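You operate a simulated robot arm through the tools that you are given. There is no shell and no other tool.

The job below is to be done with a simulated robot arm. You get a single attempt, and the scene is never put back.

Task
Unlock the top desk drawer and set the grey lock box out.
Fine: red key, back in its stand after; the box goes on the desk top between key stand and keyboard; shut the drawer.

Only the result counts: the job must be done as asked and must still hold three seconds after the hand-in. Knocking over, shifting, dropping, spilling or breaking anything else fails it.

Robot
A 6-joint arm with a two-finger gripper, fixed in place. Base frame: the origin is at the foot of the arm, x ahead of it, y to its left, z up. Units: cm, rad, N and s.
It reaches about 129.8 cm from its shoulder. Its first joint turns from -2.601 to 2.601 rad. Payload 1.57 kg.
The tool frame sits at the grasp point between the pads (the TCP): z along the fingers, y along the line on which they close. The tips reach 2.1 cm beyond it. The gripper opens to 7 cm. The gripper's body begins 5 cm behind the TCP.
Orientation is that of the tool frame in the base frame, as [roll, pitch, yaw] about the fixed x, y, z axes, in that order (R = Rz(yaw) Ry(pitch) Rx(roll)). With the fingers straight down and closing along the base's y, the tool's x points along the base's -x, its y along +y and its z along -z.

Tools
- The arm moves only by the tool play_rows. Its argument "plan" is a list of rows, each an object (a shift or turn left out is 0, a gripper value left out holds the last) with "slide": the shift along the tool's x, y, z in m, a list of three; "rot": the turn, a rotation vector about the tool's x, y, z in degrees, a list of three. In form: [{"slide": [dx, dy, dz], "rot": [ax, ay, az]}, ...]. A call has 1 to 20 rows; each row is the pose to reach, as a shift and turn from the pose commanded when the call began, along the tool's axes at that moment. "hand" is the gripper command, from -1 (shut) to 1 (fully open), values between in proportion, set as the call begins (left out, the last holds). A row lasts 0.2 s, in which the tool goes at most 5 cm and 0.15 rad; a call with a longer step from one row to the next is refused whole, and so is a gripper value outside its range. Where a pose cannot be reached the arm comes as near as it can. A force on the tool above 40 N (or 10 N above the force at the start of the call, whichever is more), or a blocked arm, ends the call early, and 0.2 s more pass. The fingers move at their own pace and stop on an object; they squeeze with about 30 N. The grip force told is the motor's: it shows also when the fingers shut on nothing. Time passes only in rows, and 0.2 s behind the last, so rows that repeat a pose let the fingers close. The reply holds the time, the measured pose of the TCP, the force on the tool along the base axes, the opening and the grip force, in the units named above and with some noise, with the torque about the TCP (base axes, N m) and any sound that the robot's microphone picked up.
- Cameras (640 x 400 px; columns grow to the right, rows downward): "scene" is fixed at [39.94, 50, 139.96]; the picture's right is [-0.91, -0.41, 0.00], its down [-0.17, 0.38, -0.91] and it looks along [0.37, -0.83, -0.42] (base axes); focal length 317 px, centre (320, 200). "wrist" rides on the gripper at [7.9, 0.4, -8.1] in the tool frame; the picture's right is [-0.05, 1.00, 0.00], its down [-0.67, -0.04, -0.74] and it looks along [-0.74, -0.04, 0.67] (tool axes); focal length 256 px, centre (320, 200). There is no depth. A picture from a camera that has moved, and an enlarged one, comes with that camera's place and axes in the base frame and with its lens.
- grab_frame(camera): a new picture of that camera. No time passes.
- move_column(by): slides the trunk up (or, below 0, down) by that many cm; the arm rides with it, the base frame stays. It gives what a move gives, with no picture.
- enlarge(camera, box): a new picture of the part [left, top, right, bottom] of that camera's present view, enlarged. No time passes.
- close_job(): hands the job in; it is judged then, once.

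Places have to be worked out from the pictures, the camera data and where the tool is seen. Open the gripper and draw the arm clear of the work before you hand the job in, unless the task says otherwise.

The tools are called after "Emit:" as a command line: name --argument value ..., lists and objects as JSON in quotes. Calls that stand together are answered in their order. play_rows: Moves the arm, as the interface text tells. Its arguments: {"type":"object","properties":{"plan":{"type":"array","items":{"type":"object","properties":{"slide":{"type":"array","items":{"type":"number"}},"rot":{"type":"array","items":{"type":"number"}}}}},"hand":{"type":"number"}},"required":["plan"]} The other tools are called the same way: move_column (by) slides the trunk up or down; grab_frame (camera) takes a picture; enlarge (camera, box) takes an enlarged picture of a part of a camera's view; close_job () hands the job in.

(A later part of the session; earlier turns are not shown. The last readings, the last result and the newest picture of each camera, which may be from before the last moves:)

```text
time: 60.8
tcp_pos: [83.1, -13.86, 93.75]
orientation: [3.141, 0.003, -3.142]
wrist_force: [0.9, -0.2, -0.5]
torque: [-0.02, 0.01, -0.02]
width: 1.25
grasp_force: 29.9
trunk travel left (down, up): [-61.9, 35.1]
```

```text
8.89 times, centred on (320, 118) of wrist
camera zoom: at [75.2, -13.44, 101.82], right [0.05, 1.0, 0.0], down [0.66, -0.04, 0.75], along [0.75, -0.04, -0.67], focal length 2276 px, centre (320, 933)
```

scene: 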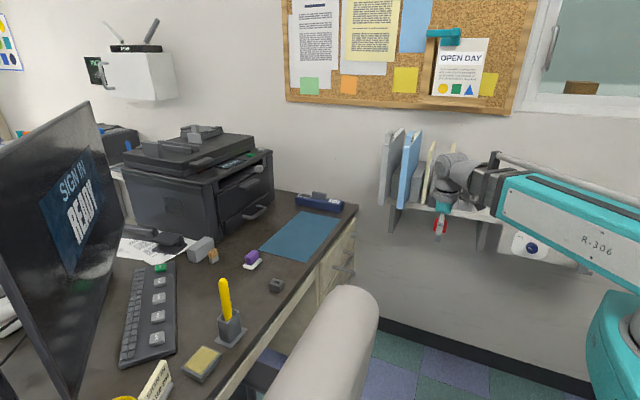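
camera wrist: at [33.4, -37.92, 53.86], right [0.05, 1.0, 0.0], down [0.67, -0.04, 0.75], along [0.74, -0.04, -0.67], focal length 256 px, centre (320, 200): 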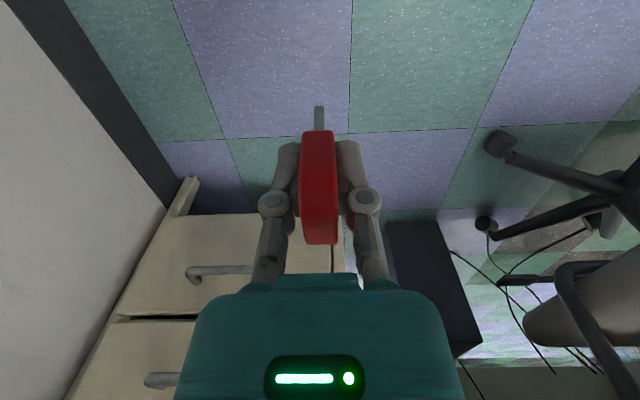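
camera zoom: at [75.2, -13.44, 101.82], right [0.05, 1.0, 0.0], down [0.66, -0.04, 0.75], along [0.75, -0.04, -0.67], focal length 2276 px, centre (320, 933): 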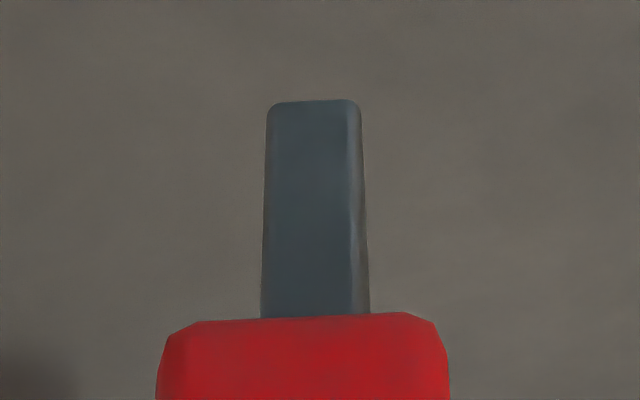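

The blade is straight, with its tip about 5.1 cm below the TCP. I'll shift +2 mm in x and -0.8 mm in y, then lower until the tip is about 1 cm above the stand.

Emit:
play_rows --plan '[{"slide": [-0.002, -0.0008, 0]}, {"slide": [-0.002, -0.0008, 0]}]'

Emit:
move_column --by -10.3

Emit:
enlarge --camera "wrist" --box '[280, 60, 360, 140]'

Emit:
enlarge --camera "scene" --box '[260, 260, 300, 300]'

```text
time: 61.4
tcp_pos: [83.37, -13.98, 93.67]
orientation: [3.141, 0.003, 3.142]
wrist_force: [0.7, 0.3, -0.1]
torque: [-0.02, 0.0, 0.0]
width: 1.23
grasp_force: 29.9
trunk travel left (down, up): [-61.9, 35.1]
```

```text
time: 62.8
tcp_pos: [83.24, -14.01, 83.49]
orientation: [-3.141, 0.005, -3.141]
wrist_force: [0.0, -0.2, 0.1]
torque: [0.01, 0.03, 0.0]
width: 1.23
grasp_force: 30.1
trunk travel left (down, up): [-51.6, 45.4]
```

```text
5.00 times, centred on (320, 100) of wrist
camera zoom: at [75.4, -13.56, 91.54], right [0.05, 1.0, 0.0], down [0.66, -0.03, 0.75], along [0.75, -0.04, -0.67], focal length 1280 px, centre (320, 700)
```

zoom: 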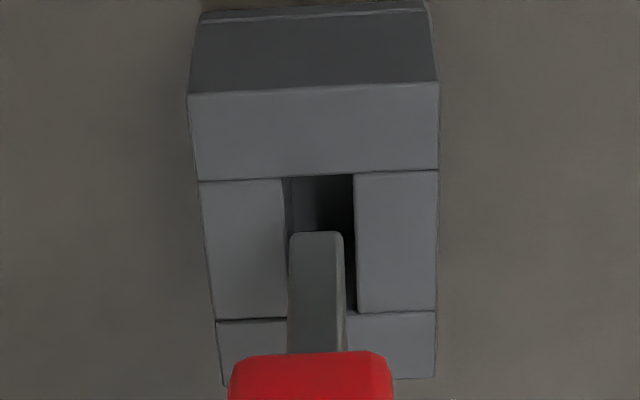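

```text
10.00 times, centred on (280, 280) of scene
camera zoom: at [39.94, 50.0, 139.96], right [-0.91, -0.41, 0.0], down [-0.17, 0.38, -0.91], along [0.37, -0.83, -0.42], focal length 3174 px, centre (720, -600)
```

zoom: 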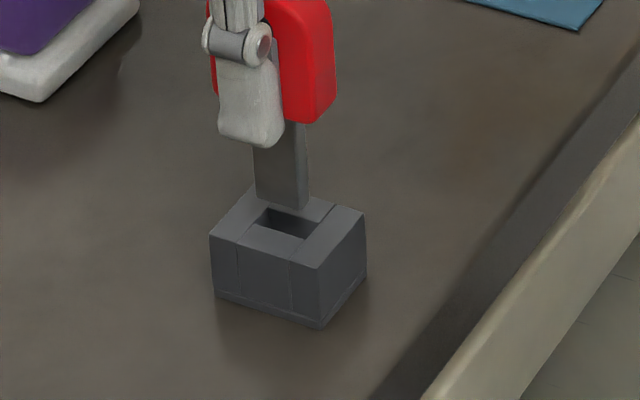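

Alignment in y is within 0.1 mm by the wrist view; I'll shift +1 mm in x and lower in small steps, checking force.

Emit:
play_rows --plan '[{"slide": [-0.001, 0, 0]}, {"slide": [-0.001, 0, 0]}]'

Emit:
move_column --by -1.6

Emit:
enlarge --camera "wrist" --box '[280, 60, 360, 140]'

Emit:
enlarge --camera "scene" --box '[260, 260, 300, 300]'

```text
time: 63.4
tcp_pos: [83.39, -14.03, 83.47]
orientation: [-3.14, 0.004, 3.141]
wrist_force: [-0.5, 0.2, 0.1]
torque: [0.0, -0.02, -0.01]
width: 1.21
grasp_force: 30.1
trunk travel left (down, up): [-51.6, 45.4]
```

```text
time: 64.0
tcp_pos: [83.25, -14.03, 82.09]
orientation: [3.141, 0.003, 3.141]
wrist_force: [-3.2, -1.2, 17.7]
torque: [0.01, 0.07, 0.02]
width: 1.27
grasp_force: 29.5
trunk travel left (down, up): [-50.0, 47.0]
```

```text
5.00 times, centred on (320, 100) of wrist
camera zoom: at [75.31, -13.53, 90.09], right [0.05, 1.0, 0.0], down [0.66, -0.03, 0.75], along [0.75, -0.04, -0.66], focal length 1280 px, centre (320, 700)
```

zoom: 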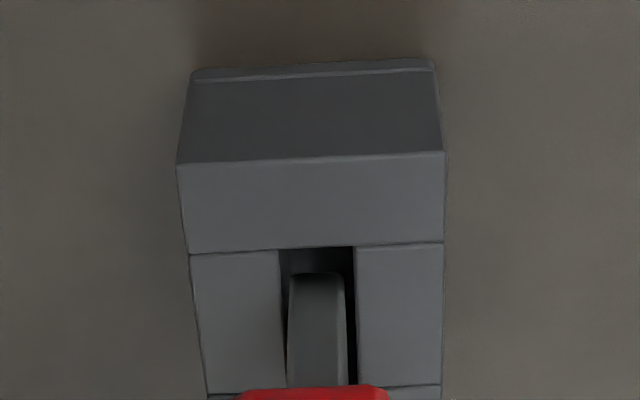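

```text
10.00 times, centred on (280, 280) of scene
camera zoom: at [39.94, 50.0, 139.96], right [-0.91, -0.41, 0.0], down [-0.17, 0.38, -0.91], along [0.37, -0.83, -0.42], focal length 3174 px, centre (720, -600)
```

zoom: 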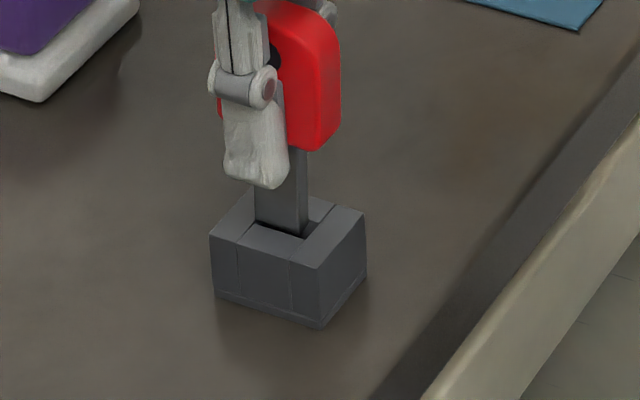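

Contact at 17.7 N just at the stand's top: the blade appears about 2 mm too far toward +x (the gap on the -x side of the slot is 2.6 mm). I'll lift slightly, shift -1.7 mm in x and look again.

Emit:
move_column --by 0.7

Emit:
play_rows --plan '[{"slide": [0.0017, 0, 0]}, {"slide": [0.0017, 0, 0]}]'

Emit:
enlarge --camera "wrist" --box '[290, 80, 350, 140]'

Emit:
enlarge --camera "scene" --box '[268, 268, 296, 292]'

```text
time: 64.6
tcp_pos: [83.32, -13.93, 82.55]
orientation: [3.14, 0.004, -3.139]
wrist_force: [0.3, -0.9, 0.8]
torque: [0.01, 0.0, 0.02]
width: 1.21
grasp_force: 30.4
trunk travel left (down, up): [-50.7, 46.3]
```

```text
time: 65.2
tcp_pos: [83.26, -13.89, 82.51]
orientation: [-3.141, 0.004, 3.141]
wrist_force: [-0.6, -0.7, -0.6]
torque: [-0.01, -0.01, -0.02]
width: 1.21
grasp_force: 29.8
trunk travel left (down, up): [-50.7, 46.3]
```

```text
6.67 times, centred on (320, 110) of wrist
camera zoom: at [75.33, -13.54, 90.64], right [0.05, 1.0, 0.0], down [0.66, -0.03, 0.75], along [0.75, -0.04, -0.67], focal length 1707 px, centre (320, 800)
```

zoom: 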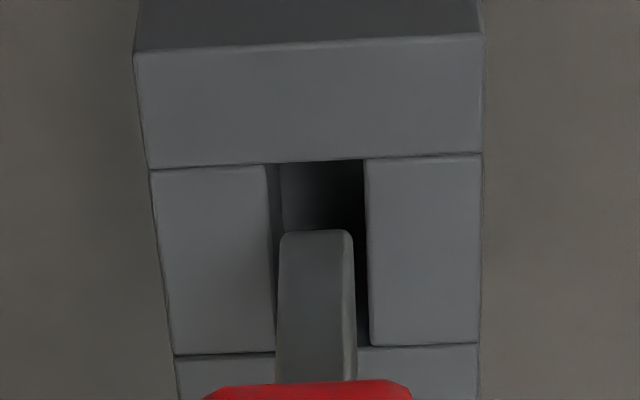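

```text
16.00 times, centred on (282, 280) of scene
camera zoom: at [39.94, 50.0, 139.96], right [-0.91, -0.41, 0.0], down [-0.17, 0.38, -0.91], along [0.37, -0.83, -0.42], focal length 5078 px, centre (928, -1080)
```

zoom: 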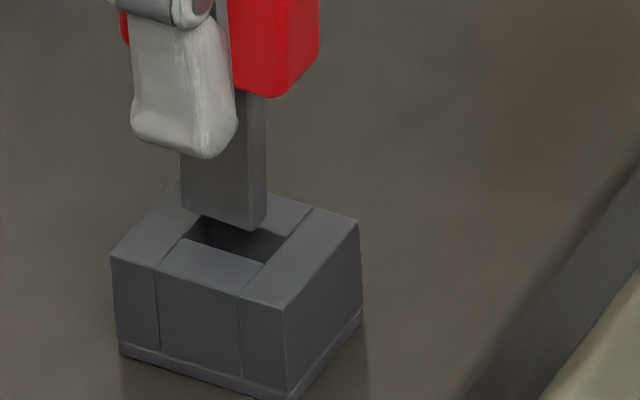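

The stand top is a bit higher than I assumed (~77.9), so the key slid up slightly in the grip on contact. I'll zoom in to check for tilt before correcting.

Emit:
enlarge --camera "scene" --box '[272, 264, 292, 284]'

Emit:
enlarge --camera "scene" --box '[262, 240, 302, 275]'

Emit:
enlarge --camera "wrist" --box '[270, 80, 370, 250]'

```text
16.00 times, centred on (282, 274) of scene
camera zoom: at [39.94, 50.0, 139.96], right [-0.91, -0.41, 0.0], down [-0.17, 0.38, -0.91], along [0.37, -0.83, -0.42], focal length 5078 px, centre (928, -984)
```

zoom: 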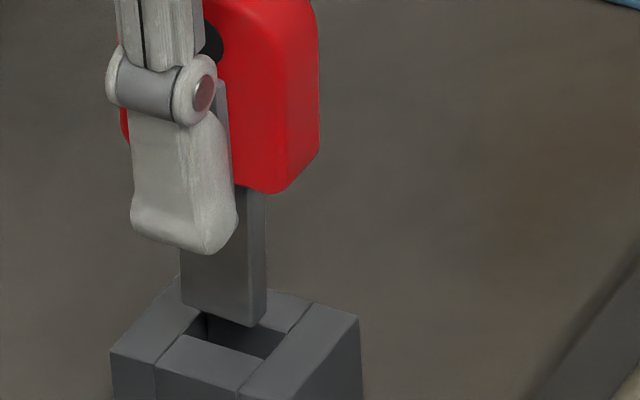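

```text
11.43 times, centred on (282, 258) of scene
camera zoom: at [39.94, 50.0, 139.96], right [-0.91, -0.41, 0.0], down [-0.17, 0.38, -0.91], along [0.37, -0.83, -0.42], focal length 3627 px, centre (754, -457)
```

zoom: 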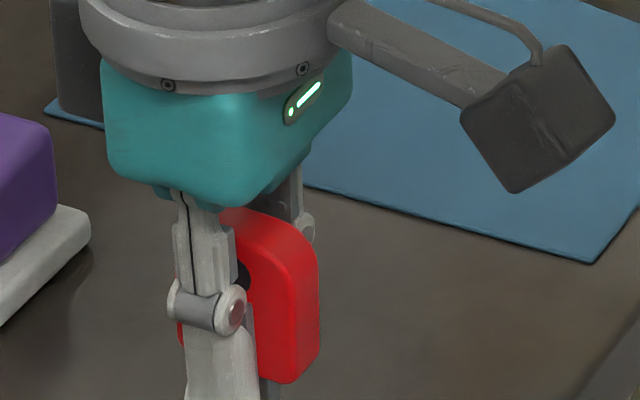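

```text
2.35 times, centred on (320, 165) of wrist
camera zoom: at [75.33, -13.54, 90.64], right [0.05, 1.0, 0.0], down [0.66, -0.03, 0.75], along [0.75, -0.04, -0.67], focal length 602 px, centre (320, 282)
```

zoom: 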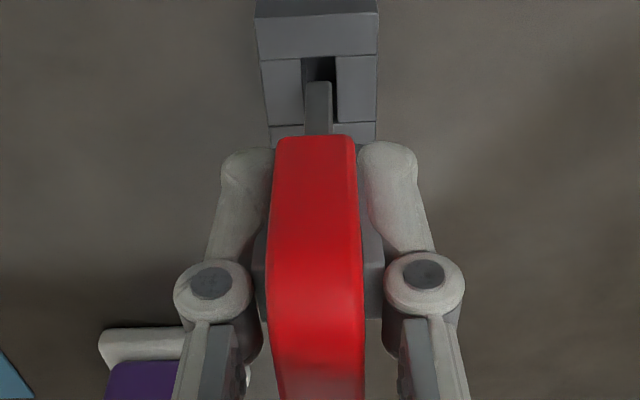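

On contact the key tilted about 3.5° in the grip (tip toward +x). Tilting the tool +3.4° about its y axis should make the blade vertical again and also centre it over the slot.

Emit:
play_rows --plan '[{"rot": [0, 1.7, 0]}, {"rot": [0, 3.4, 0]}, {"rot": [0, 3.4, 0]}]'

Emit:
enlarge --camera "scene" --box '[272, 264, 292, 284]'

Emit:
enlarge --camera "wrist" --box '[290, 80, 350, 140]'

```text
time: 66.0
tcp_pos: [83.26, -14.03, 82.59]
orientation: [-3.141, -0.058, -3.141]
wrist_force: [0.5, -0.1, 0.0]
torque: [0.01, -0.02, 0.0]
width: 1.21
grasp_force: 30.0
trunk travel left (down, up): [-50.7, 46.3]
```

```text
16.00 times, centred on (282, 274) of scene
camera zoom: at [39.94, 50.0, 139.96], right [-0.91, -0.41, 0.0], down [-0.17, 0.38, -0.91], along [0.37, -0.83, -0.42], focal length 5078 px, centre (928, -984)
```

zoom: 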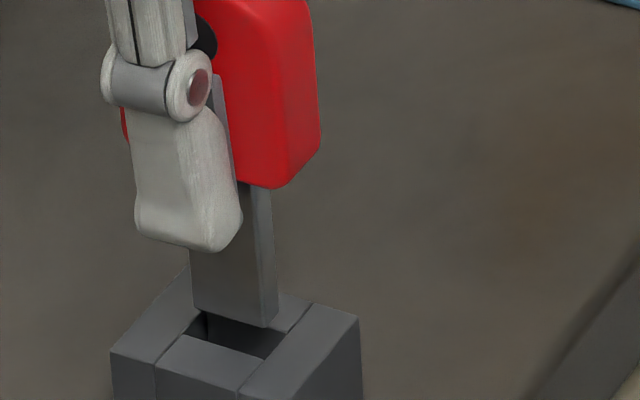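

```text
6.67 times, centred on (320, 110) of wrist
camera zoom: at [75.84, -13.55, 91.12], right [0.05, 1.0, 0.0], down [0.71, -0.03, 0.71], along [0.7, -0.04, -0.71], focal length 1707 px, centre (320, 800)
```

zoom: 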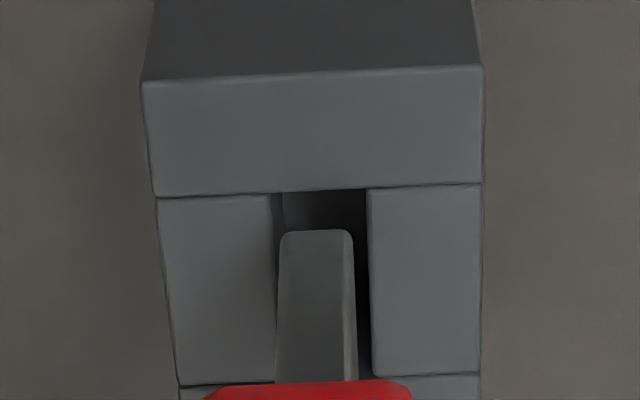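

The blade is vertical again, with gaps of about 1 mm (-x side) and 2 mm (+x side) in the slot. I'll make a tiny correction and lower gently.

Emit:
play_rows --plan '[{"slide": [-0.0005, 0.0004, 0]}, {"slide": [-0.0005, 0.0004, 0]}]'

Emit:
move_column --by -0.9

Emit:
enlarge --camera "scene" --box '[272, 264, 292, 284]'

Emit:
enlarge --camera "wrist" --box '[290, 80, 350, 140]'

```text
time: 66.6
tcp_pos: [83.29, -14.01, 82.62]
orientation: [3.141, -0.057, -3.141]
wrist_force: [0.2, -0.5, -0.5]
torque: [0.0, -0.01, -0.01]
width: 1.22
grasp_force: 30.0
trunk travel left (down, up): [-50.7, 46.3]
```

```text
time: 67.1
tcp_pos: [83.33, -13.96, 81.71]
orientation: [-3.141, -0.055, 3.141]
wrist_force: [0.2, 0.5, 0.0]
torque: [0.01, 0.0, 0.04]
width: 1.23
grasp_force: 29.7
trunk travel left (down, up): [-49.8, 47.2]
```

```text
16.00 times, centred on (282, 274) of scene
camera zoom: at [39.94, 50.0, 139.96], right [-0.91, -0.41, 0.0], down [-0.17, 0.38, -0.91], along [0.37, -0.83, -0.42], focal length 5078 px, centre (928, -984)
```

zoom: 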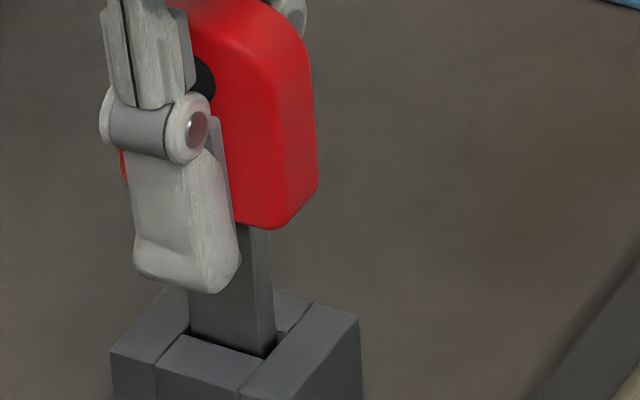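

```text
6.67 times, centred on (320, 110) of wrist
camera zoom: at [75.89, -13.48, 90.22], right [0.05, 1.0, 0.0], down [0.71, -0.03, 0.71], along [0.71, -0.04, -0.71], focal length 1707 px, centre (320, 800)
```

zoom: 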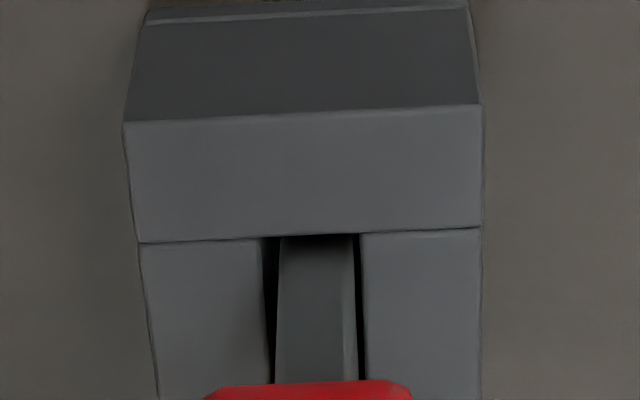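

The blade is inside the slot with zero force. I'll continue lowering in small steps.

Emit:
move_column --by -0.9

Emit:
enlarge --camera "scene" --box '[272, 268, 292, 288]'

```text
time: 67.7
tcp_pos: [83.39, -13.76, 80.8]
orientation: [3.141, -0.055, -3.142]
wrist_force: [-0.6, 0.7, -0.8]
torque: [0.0, -0.01, -0.02]
width: 1.21
grasp_force: 30.3
trunk travel left (down, up): [-48.9, 48.1]
```

```text
16.00 times, centred on (282, 278) of scene
camera zoom: at [39.94, 50.0, 139.96], right [-0.91, -0.41, 0.0], down [-0.17, 0.38, -0.91], along [0.37, -0.83, -0.42], focal length 5078 px, centre (928, -1048)
```

zoom: 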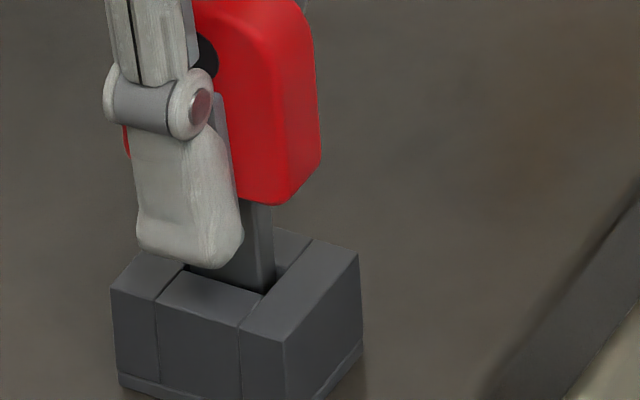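

Still no contact force. I'll go another 0.4 cm down, toward the seated height.

Emit:
move_column --by -0.4

Emit:
enlarge --camera "scene" --box '[272, 268, 292, 288]'

Emit:
enlarge --camera "wrist" --box '[270, 80, 370, 250]'

```text
time: 68.2
tcp_pos: [83.27, -13.85, 80.43]
orientation: [3.139, -0.055, -3.142]
wrist_force: [0.1, -0.8, -0.4]
torque: [-0.02, -0.04, -0.02]
width: 1.22
grasp_force: 29.8
trunk travel left (down, up): [-48.5, 48.5]
```

```text
16.00 times, centred on (282, 278) of scene
camera zoom: at [39.94, 50.0, 139.96], right [-0.91, -0.41, 0.0], down [-0.17, 0.38, -0.91], along [0.37, -0.83, -0.42], focal length 5078 px, centre (928, -1048)
```

zoom: 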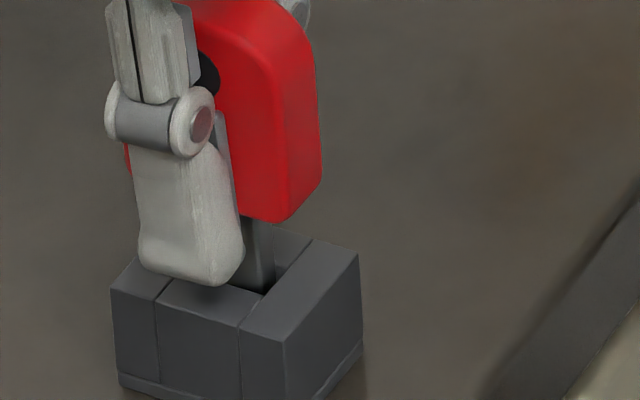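

```text
2.35 times, centred on (320, 165) of wrist
camera zoom: at [75.89, -13.49, 88.92], right [0.05, 1.0, 0.0], down [0.71, -0.03, 0.71], along [0.71, -0.04, -0.71], focal length 602 px, centre (320, 282)
```

zoom: 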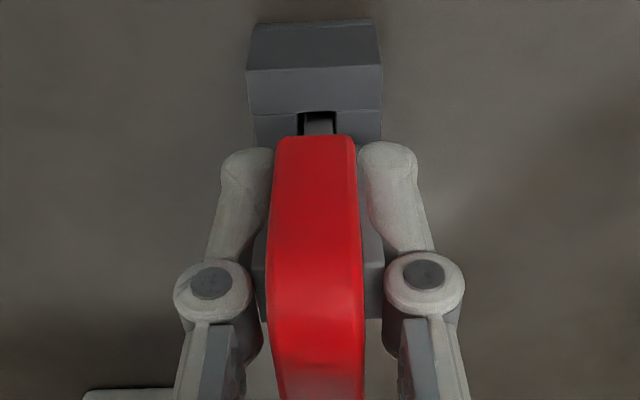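

The bow is about 0.3 cm above its original seat. I'll lower the last 0.25 cm and then open slowly.

Emit:
move_column --by -0.25

Emit:
enlarge --camera "scene" --box '[272, 268, 292, 288]'

```text
time: 68.8
tcp_pos: [83.22, -13.9, 80.14]
orientation: [3.141, -0.056, -3.141]
wrist_force: [0.3, 0.3, -0.3]
torque: [0.0, 0.02, 0.02]
width: 1.21
grasp_force: 30.0
trunk travel left (down, up): [-48.3, 48.7]
```

```text
16.00 times, centred on (282, 278) of scene
camera zoom: at [39.94, 50.0, 139.96], right [-0.91, -0.41, 0.0], down [-0.17, 0.38, -0.91], along [0.37, -0.83, -0.42], focal length 5078 px, centre (928, -1048)
```

zoom: 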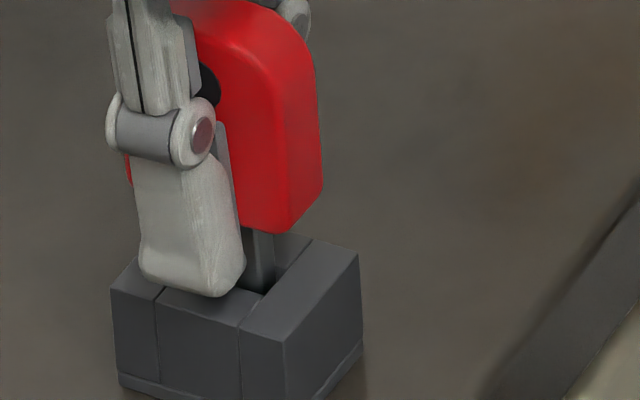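

The bow is back at its original height. I'll open the gripper in place.

Emit:
play_rows --plan '[{"slide": [0, 0, 0]}, {"slide": [0, 0, 0]}, {"slide": [0, 0, 0]}, {"slide": [0, 0, 0]}, {"slide": [0, 0, 0]}]' --hand 1

Emit:
enlarge --camera "scene" --box '[264, 256, 300, 288]'

Emit:
enlarge --camera "wrist" --box '[240, 60, 400, 260]'

```text
time: 70.0
tcp_pos: [83.44, -13.88, 80.16]
orientation: [3.141, -0.057, -3.141]
wrist_force: [-0.4, -1.0, -0.5]
torque: [0.01, 0.01, 0.0]
width: 7.01
grasp_force: 0.1
trunk travel left (down, up): [-48.3, 48.7]
```

```text
12.50 times, centred on (282, 272) of scene
camera zoom: at [39.94, 50.0, 139.96], right [-0.91, -0.41, 0.0], down [-0.17, 0.38, -0.91], along [0.37, -0.83, -0.42], focal length 3967 px, centre (795, -700)
```

zoom: 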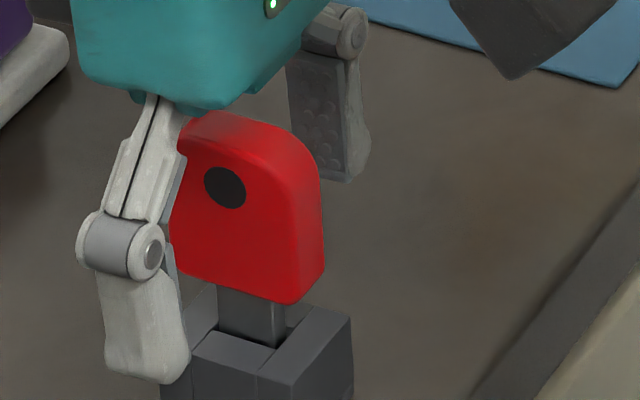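

```text
2.00 times, centred on (320, 160) of wrist
camera zoom: at [75.89, -13.48, 88.67], right [0.05, 1.0, 0.0], down [0.71, -0.03, 0.71], along [0.71, -0.04, -0.71], focal length 512 px, centre (320, 280)
```

zoom: 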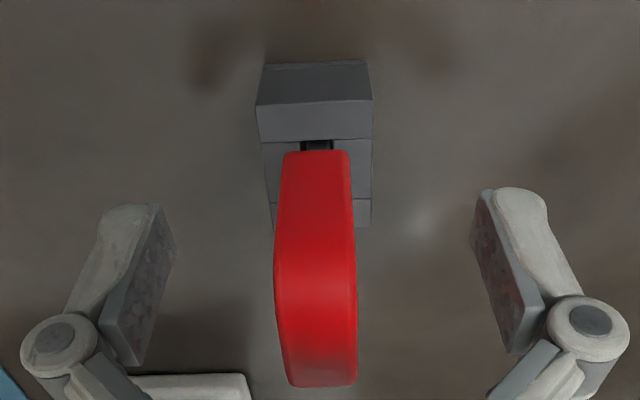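

The key is standing in its stand. I'll raise the trunk clear and verify it.

Emit:
move_column --by 14

Emit:
enlarge --camera "scene" --box '[260, 255, 300, 295]'

Emit:
grab_frame --camera "wrist"

```text
time: 71.6
tcp_pos: [83.29, -13.99, 94.14]
orientation: [3.141, -0.056, -3.141]
wrist_force: [0.5, -0.5, 0.3]
torque: [0.01, -0.02, 0.06]
width: 6.99
grasp_force: 0.0
trunk travel left (down, up): [-62.3, 34.7]
```

```text
10.00 times, centred on (280, 275) of scene
camera zoom: at [39.94, 50.0, 139.96], right [-0.91, -0.41, 0.0], down [-0.17, 0.38, -0.91], along [0.37, -0.83, -0.42], focal length 3174 px, centre (720, -550)
```

zoom: 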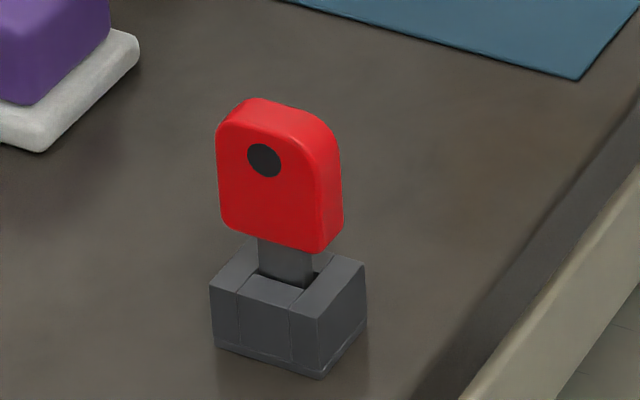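

```text
taken
camera wrist: at [75.9, -13.48, 102.66], right [0.05, 1.0, 0.0], down [0.71, -0.03, 0.71], along [0.71, -0.04, -0.71], focal length 256 px, centre (320, 200)
```

wrist: 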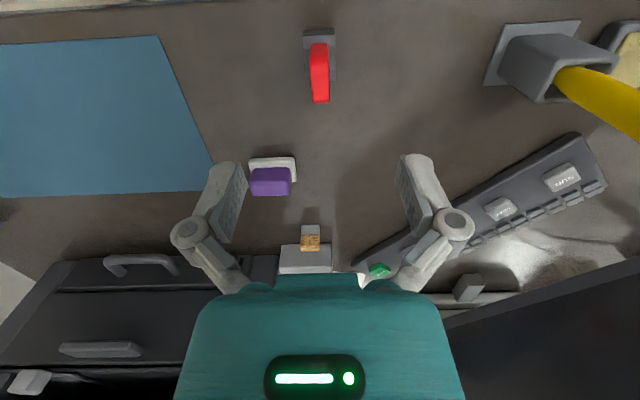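

The picture matches the initial one: key seated and stand unmoved. Next is the drawer: I'll remove the small tilt, draw back to (45, -38), and go down to handle height.

Emit:
play_rows --plan '[{"rot": [0, -3.2, 0]}, {"rot": [0, -3.2, 0]}]'

Emit:
play_rows --plan '[{"slide": [0.038, -0.024, 0]}, {"slide": [0.076, -0.048, 0]}, {"slide": [0.114, -0.072, 0]}, {"slide": [0.152, -0.096, 0]}, {"slide": [0.19, -0.12, 0]}, {"slide": [0.228, -0.144, 0]}, {"slide": [0.266, -0.168, 0]}, {"slide": [0.304, -0.192, 0]}, {"slide": [0.342, -0.216, 0]}, {"slide": [0.38, -0.24, 0]}, {"slide": [0.38, -0.24, 0]}]'

Emit:
move_column --by -28

Emit:
move_column --by -22

Emit:
grab_frame --camera "scene"

```text
time: 72.2
tcp_pos: [83.23, -13.93, 94.11]
orientation: [-3.141, 0.0, 3.141]
wrist_force: [-0.9, 0.2, -0.1]
torque: [-0.03, 0.0, -0.02]
width: 6.99
grasp_force: 0.0
trunk travel left (down, up): [-62.3, 34.7]
```

```text
time: 74.6
tcp_pos: [45.19, -37.97, 94.24]
orientation: [3.141, 0.002, -3.139]
wrist_force: [0.0, 0.2, 0.1]
torque: [-0.01, -0.02, 0.0]
width: 6.99
grasp_force: 0.1
trunk travel left (down, up): [-62.3, 34.7]
```

```text
time: 77.5
tcp_pos: [45.35, -37.88, 66.17]
orientation: [-3.14, -0.001, -3.141]
wrist_force: [0.4, 0.2, -0.2]
torque: [0.0, 0.0, 0.01]
width: 7.01
grasp_force: 0.0
trunk travel left (down, up): [-34.3, 62.7]
```

```text
time: 79.8
tcp_pos: [45.31, -38.02, 44.18]
orientation: [3.141, 0.002, 3.141]
wrist_force: [-0.3, 0.0, 0.1]
torque: [0.01, 0.03, 0.0]
width: 6.98
grasp_force: 0.1
trunk travel left (down, up): [-12.3, 84.7]
```

```text
taken
```

scene: 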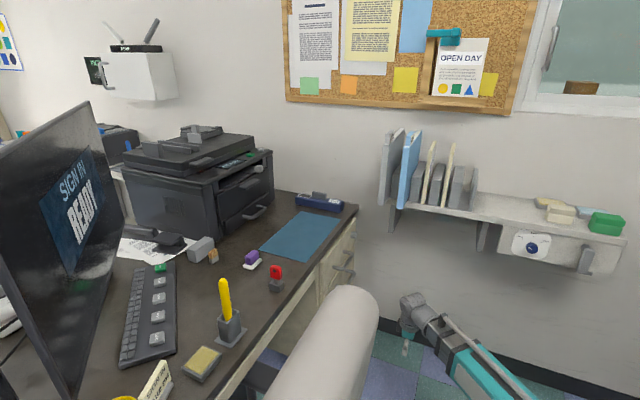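

The boom is now at handle height (z≈62.8). I'll pitch the tool to +x and then roll 90° so the fingers close vertically.

Emit:
play_rows --plan '[{"slide": [-0.0266, 0, -0.0019], "rot": [0, -8.18, 0]}, {"slide": [-0.0525, 0, -0.0076], "rot": [0, -16.36, 0]}, {"slide": [-0.0775, 0, -0.0169], "rot": [0, -24.55, 0]}, {"slide": [-0.1008, 0, -0.0296], "rot": [0, -32.73, 0]}, {"slide": [-0.1221, 0, -0.0456], "rot": [0, -40.91, 0]}, {"slide": [-0.1409, 0, -0.0644], "rot": [0, -49.09, 0]}, {"slide": [-0.1569, 0, -0.0857], "rot": [0, -57.27, 0]}, {"slide": [-0.1696, 0, -0.109], "rot": [0, -65.45, 0]}, {"slide": [-0.179, 0, -0.134], "rot": [0, -73.64, 0]}, {"slide": [-0.1846, 0, -0.1599], "rot": [0, -81.82, 0]}, {"slide": [-0.1865, 0, -0.1865], "rot": [0, -90, 0]}, {"slide": [-0.1865, 0, -0.1865], "rot": [0, -90, 0]}]'

Emit:
play_rows --plan '[{"rot": [0, 0, 8.18]}, {"rot": [0, 0, 16.36]}, {"rot": [0, 0, 24.55]}, {"rot": [0, 0, 32.73]}, {"rot": [0, 0, 40.91]}, {"rot": [0, 0, 49.09]}, {"rot": [0, 0, 57.27]}, {"rot": [0, 0, 65.45]}, {"rot": [0, 0, 73.64]}, {"rot": [0, 0, 81.82]}, {"rot": [0, 0, 90]}, {"rot": [0, 0, 90]}]'

Emit:
grab_frame --camera "wrist"

Emit:
enlarge --camera "scene" --box '[320, 200, 480, 300]'

```text
time: 82.4
tcp_pos: [63.89, -37.86, 62.78]
orientation: [-0.257, 1.57, -0.257]
wrist_force: [-1.0, -1.1, 0.5]
torque: [-0.01, -0.01, -0.01]
width: 6.99
grasp_force: 0.1
trunk travel left (down, up): [-12.3, 84.7]
```

```text
time: 85.0
tcp_pos: [64.04, -37.95, 62.74]
orientation: [1.572, -0.001, 1.572]
wrist_force: [-0.4, -0.1, 0.9]
torque: [-0.02, 0.03, -0.01]
width: 7.0
grasp_force: 0.2
trunk travel left (down, up): [-12.3, 84.7]
```

```text
taken
camera wrist: at [55.9, -29.97, 63.15], right [0.0, -0.06, 1.0], down [-0.74, -0.67, -0.04], along [0.67, -0.74, -0.04], focal length 256 px, centre (320, 200)
```

wrist: 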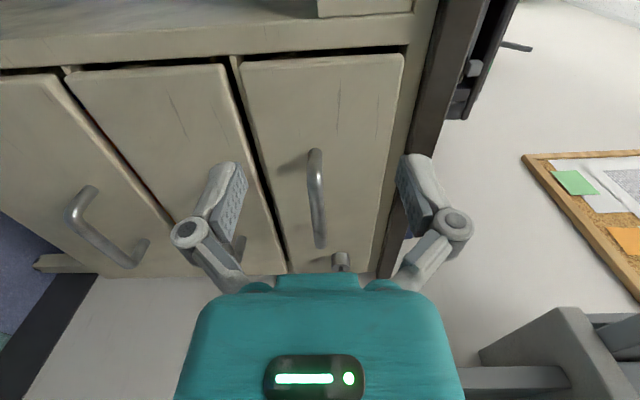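

```text
4.00 times, centred on (400, 250) of scene
camera zoom: at [39.94, 50.0, 139.96], right [-0.91, -0.41, 0.0], down [-0.17, 0.38, -0.91], along [0.37, -0.83, -0.42], focal length 1269 px, centre (0, 0)
```

zoom: 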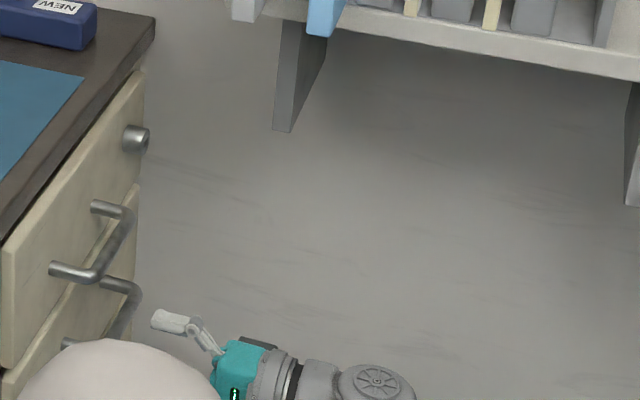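

The top drawer's handle is visible between the fingers' columns. I'll zoom in to measure it.

Emit:
enlarge --camera "wrist" --box '[260, 120, 380, 270]'

Emit:
enlarge --camera "scene" --box '[325, 240, 365, 280]'

Emit:
enlarge --camera "wrist" --box '[440, 280, 640, 400]'

```text
2.67 times, centred on (320, 195) of wrist
camera zoom: at [55.9, -29.97, 63.15], right [0.0, -0.06, 1.0], down [-0.74, -0.67, -0.04], along [0.67, -0.74, -0.04], focal length 683 px, centre (320, 213)
```

zoom: 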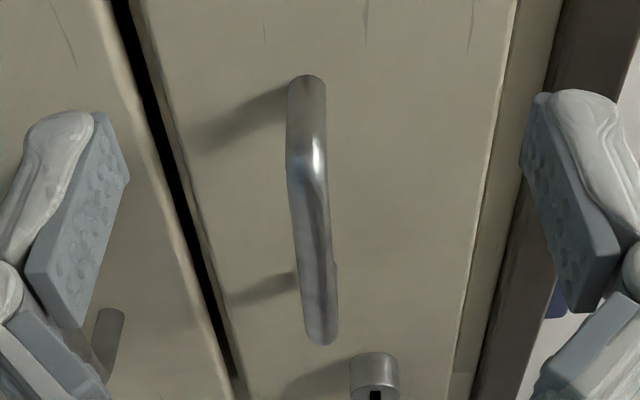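

```text
10.00 times, centred on (345, 260) of scene
camera zoom: at [39.94, 50.0, 139.96], right [-0.91, -0.41, 0.0], down [-0.17, 0.38, -0.91], along [0.37, -0.83, -0.42], focal length 3174 px, centre (70, -400)
```

zoom: 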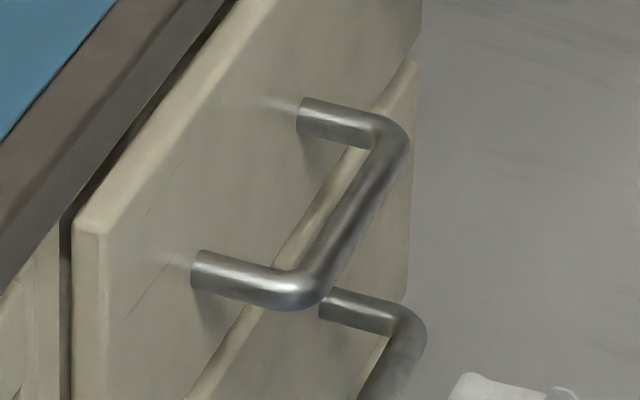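

```text
3.20 times, centred on (540, 340) of wrist
camera zoom: at [55.9, -29.97, 63.15], right [0.0, -0.06, 1.0], down [-0.74, -0.67, -0.04], along [0.67, -0.74, -0.04], focal length 819 px, centre (-384, -248)
```

zoom: 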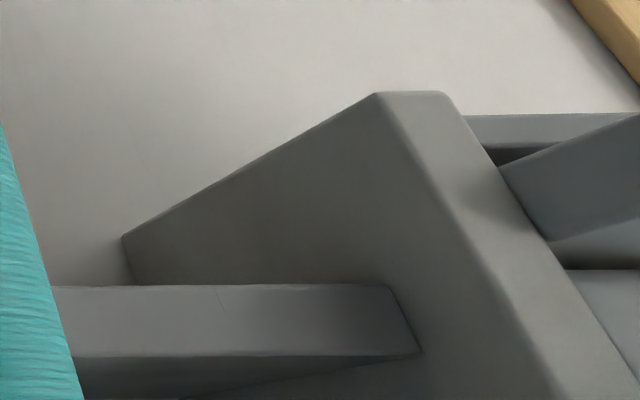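

Two estimates of handle height (61.8 from the wrist, ~62.6 from the scene) differ slightly, so I'll move in front of the handle and re-measure from closer.

Emit:
play_rows --plan '[{"slide": [-0.045, 0, 0]}, {"slide": [-0.09, 0, 0]}, {"slide": [-0.136, 0, 0]}, {"slide": [-0.136, 0, 0.02]}, {"slide": [-0.136, 0, 0.02]}]'

Emit:
grab_frame --camera "wrist"

Emit:
enlarge --camera "scene" --box '[325, 230, 405, 280]'

```text
time: 86.2
tcp_pos: [65.79, -51.46, 62.73]
orientation: [1.571, -0.001, 1.573]
wrist_force: [-0.3, -0.7, 0.1]
torque: [-0.01, 0.02, -0.01]
width: 6.98
grasp_force: 0.0
trunk travel left (down, up): [-12.3, 84.7]
```

```text
taken
camera wrist: at [57.78, -43.55, 63.13], right [0.0, -0.05, 1.0], down [-0.74, -0.67, -0.04], along [0.67, -0.74, -0.04], focal length 256 px, centre (320, 200)
```

wrist: 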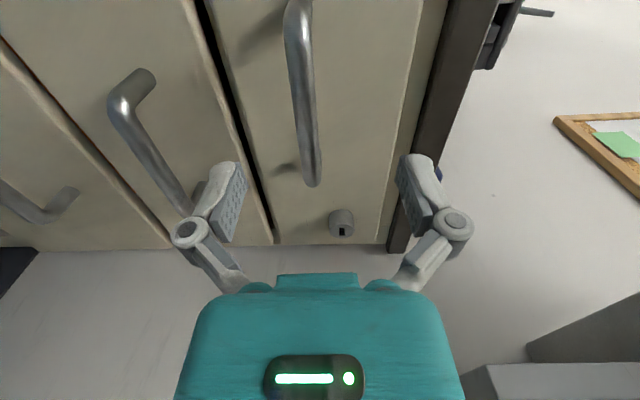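

```text
8.00 times, centred on (365, 255) of scene
camera zoom: at [39.94, 50.0, 139.96], right [-0.91, -0.41, 0.0], down [-0.17, 0.38, -0.91], along [0.37, -0.83, -0.42], focal length 2539 px, centre (-40, -240)
```

zoom: 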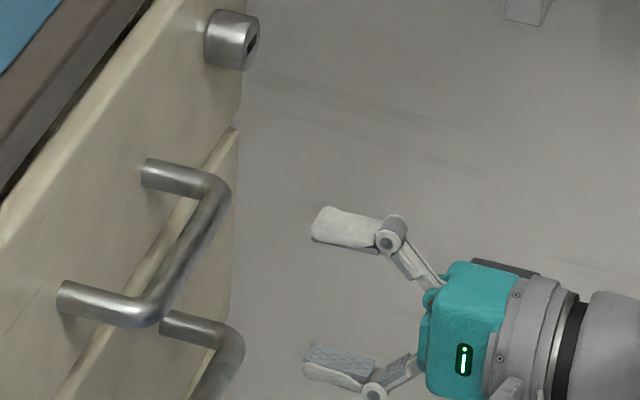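

The two views still disagree by about 1.5 cm on the handle height, so I'll zoom in more carefully on both.

Emit:
enlarge --camera "wrist" --box '[240, 0, 400, 200]'

Emit:
enlarge --camera "wrist" --box '[280, 140, 380, 250]'

Emit:
enlarge --camera "scene" --box '[325, 225, 375, 275]'

```text
2.00 times, centred on (320, 100) of wrist
camera zoom: at [57.78, -43.55, 63.13], right [0.0, -0.05, 1.0], down [-0.74, -0.67, -0.04], along [0.67, -0.74, -0.04], focal length 512 px, centre (320, 400)
```

zoom: 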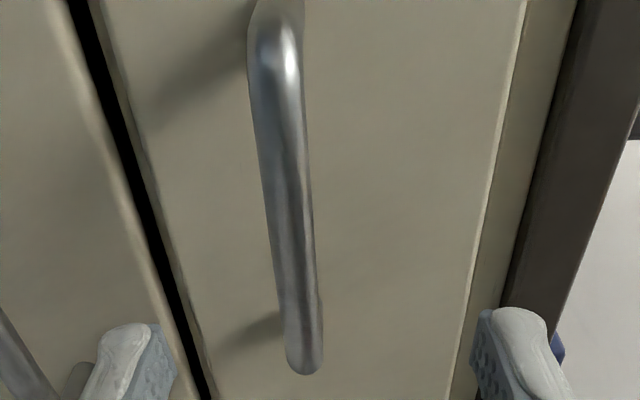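

```text
3.64 times, centred on (330, 195) of wrist
camera zoom: at [57.78, -43.55, 63.13], right [0.0, -0.05, 1.0], down [-0.74, -0.67, -0.04], along [0.67, -0.74, -0.04], focal length 931 px, centre (284, 218)
```

zoom: 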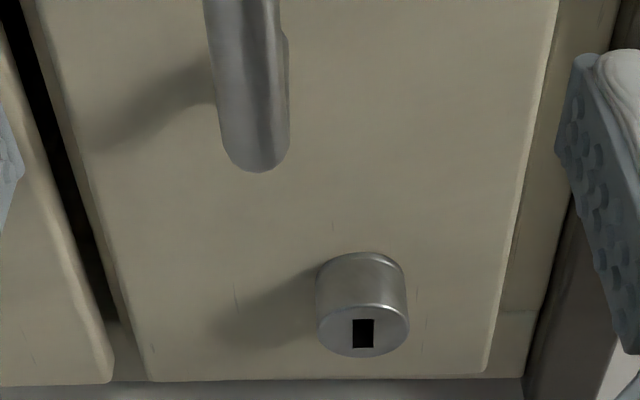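

```text
8.00 times, centred on (350, 250) of scene
camera zoom: at [39.94, 50.0, 139.96], right [-0.91, -0.41, 0.0], down [-0.17, 0.38, -0.91], along [0.37, -0.83, -0.42], focal length 2539 px, centre (80, -200)
```

zoom: 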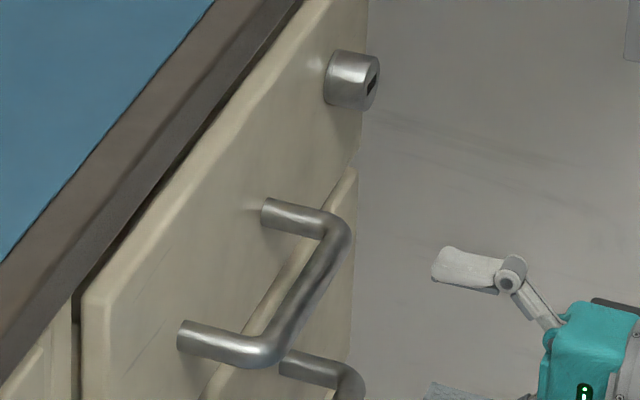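

Weighing both views, the bar sits at about x≈73.9, z≈61.8. I'll lower 0.8 cm, then advance so the open fingers straddle it, and check before closing.

Emit:
move_column --by -0.8

Emit:
play_rows --plan '[{"slide": [0, 0, 0.02]}, {"slide": [0, 0, 0.04]}, {"slide": [0, 0, 0.06]}, {"slide": [0, 0, 0.078]}, {"slide": [0, 0, 0.078]}]'

Emit:
grab_frame --camera "wrist"

Emit:
enlarge --camera "scene" --box '[325, 230, 405, 280]'

```text
time: 86.8
tcp_pos: [66.0, -51.52, 61.93]
orientation: [1.569, 0.001, 1.57]
wrist_force: [0.0, -0.1, -0.2]
torque: [0.0, 0.0, -0.01]
width: 7.0
grasp_force: 0.1
trunk travel left (down, up): [-11.5, 85.5]
```

```text
time: 88.0
tcp_pos: [73.77, -51.45, 61.95]
orientation: [1.572, 0.0, 1.573]
wrist_force: [0.5, 0.0, 0.2]
torque: [-0.03, 0.01, 0.01]
width: 7.02
grasp_force: 0.0
trunk travel left (down, up): [-11.5, 85.5]
```

```text
taken
camera wrist: at [65.62, -43.43, 62.33], right [0.0, -0.05, 1.0], down [-0.74, -0.67, -0.04], along [0.67, -0.74, -0.04], focal length 256 px, centre (320, 200)
```

wrist: 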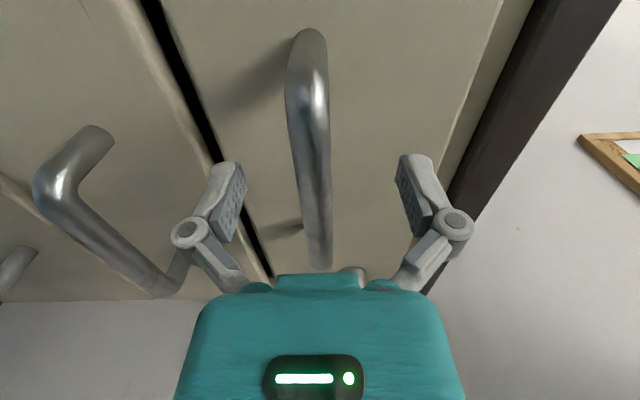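

```text
8.00 times, centred on (365, 255) of scene
camera zoom: at [39.94, 50.0, 139.96], right [-0.91, -0.41, 0.0], down [-0.17, 0.38, -0.91], along [0.37, -0.83, -0.42], focal length 2539 px, centre (-40, -240)
```

zoom: 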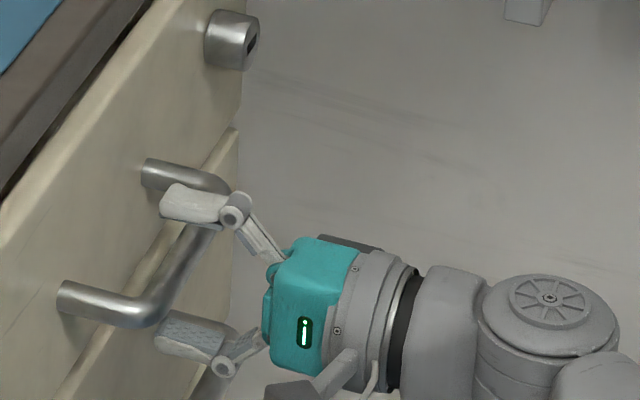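

The fingers straddle the bar. I'll zoom in to fine-tune the vertical centring.

Emit:
enlarge --camera "wrist" --box '[220, 120, 420, 260]'

```text
2.86 times, centred on (320, 190) of wrist
camera zoom: at [65.62, -43.43, 62.33], right [0.0, -0.05, 1.0], down [-0.74, -0.67, -0.04], along [0.67, -0.74, -0.04], focal length 731 px, centre (320, 229)
```

zoom: 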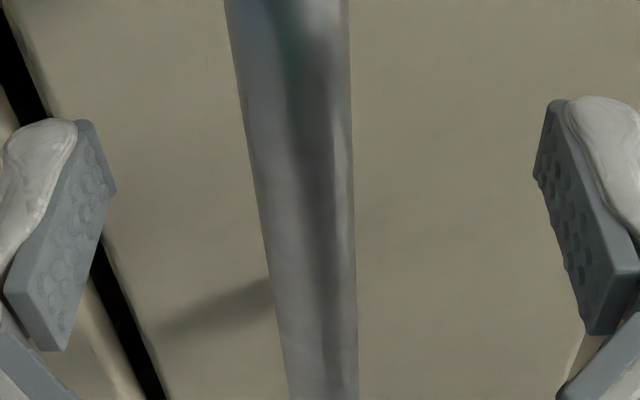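

The bar is about 0.3 cm below the finger midline. I'll lower by 0.3 and close on it.

Emit:
move_column --by -0.3

Emit:
play_rows --plan '[{"slide": [0, 0, 0]}, {"slide": [0, 0, 0]}, {"slide": [0, 0, 0]}, {"slide": [0, 0, 0]}, {"slide": [0, 0, 0]}, {"slide": [0, 0, 0]}]' --hand -1

Emit:
grab_frame --camera "wrist"

Emit:
enlarge --camera "scene" --box '[325, 230, 405, 280]'

```text
time: 88.5
tcp_pos: [73.56, -51.4, 61.68]
orientation: [1.57, -0.002, 1.572]
wrist_force: [-0.2, 0.1, 0.6]
torque: [-0.02, 0.01, -0.01]
width: 7.0
grasp_force: 0.1
trunk travel left (down, up): [-11.2, 85.8]
```

```text
time: 89.9
tcp_pos: [73.62, -51.33, 61.76]
orientation: [1.571, 0.0, 1.571]
wrist_force: [-9.3, 0.1, 0.8]
torque: [0.02, -0.01, -0.14]
width: 1.49
grasp_force: 31.8
trunk travel left (down, up): [-11.2, 85.8]
```

```text
taken
camera wrist: at [65.55, -43.43, 62.07], right [0.0, -0.05, 1.0], down [-0.74, -0.67, -0.04], along [0.67, -0.74, -0.04], focal length 256 px, centre (320, 200)
```

wrist: 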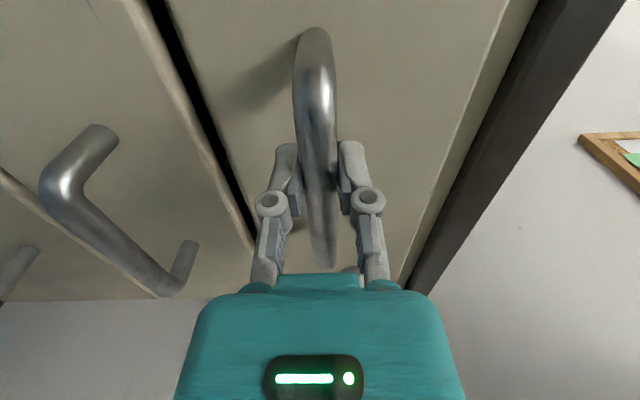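

```text
8.00 times, centred on (365, 255) of scene
camera zoom: at [39.94, 50.0, 139.96], right [-0.91, -0.41, 0.0], down [-0.17, 0.38, -0.91], along [0.37, -0.83, -0.42], focal length 2539 px, centre (-40, -240)
```

zoom: 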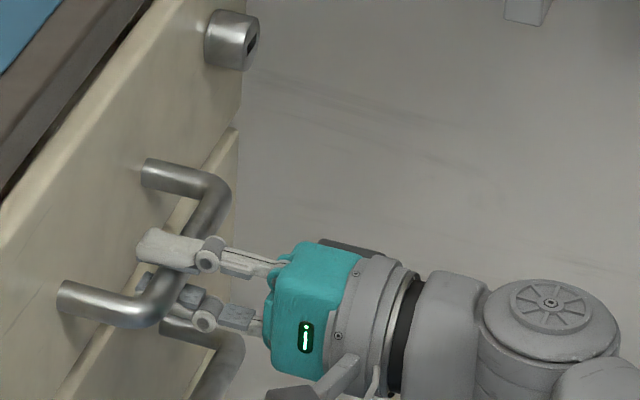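

The handle is gripped (1.49 cm wide). I'll pull back gently 4 cm and see whether the drawer follows.

Emit:
play_rows --plan '[{"slide": [0, 0, -0.005]}, {"slide": [0, 0, -0.01]}, {"slide": [0, 0, -0.018]}, {"slide": [0, 0, -0.026]}, {"slide": [0, 0, -0.034]}, {"slide": [0, 0, -0.04]}, {"slide": [0, 0, -0.04]}]'

Emit:
grab_frame --camera "scene"

Emit:
enlarge --camera "scene" --box '[325, 230, 405, 280]'

```text
time: 91.5
tcp_pos: [69.68, -51.33, 61.68]
orientation: [1.571, 0.002, 1.573]
wrist_force: [-0.5, 5.4, 5.1]
torque: [0.04, 0.01, 0.43]
width: 1.51
grasp_force: 31.7
trunk travel left (down, up): [-11.2, 85.8]
```

```text
taken
```

scene: 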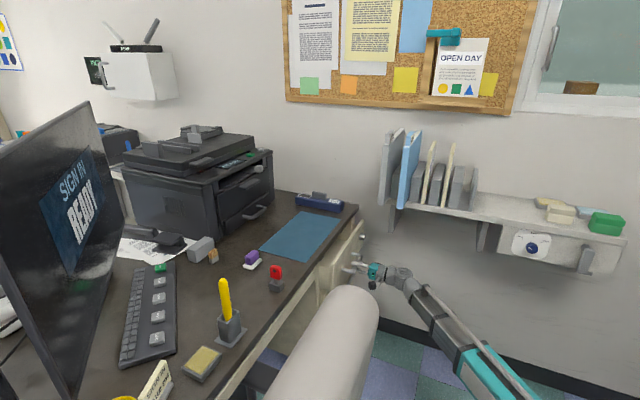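

```text
8.00 times, centred on (365, 255) of scene
camera zoom: at [39.94, 50.0, 139.96], right [-0.91, -0.41, 0.0], down [-0.17, 0.38, -0.91], along [0.37, -0.83, -0.42], focal length 2539 px, centre (-40, -240)
```

zoom: 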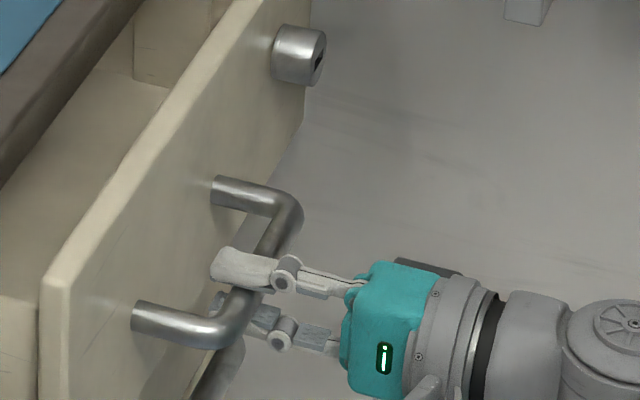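

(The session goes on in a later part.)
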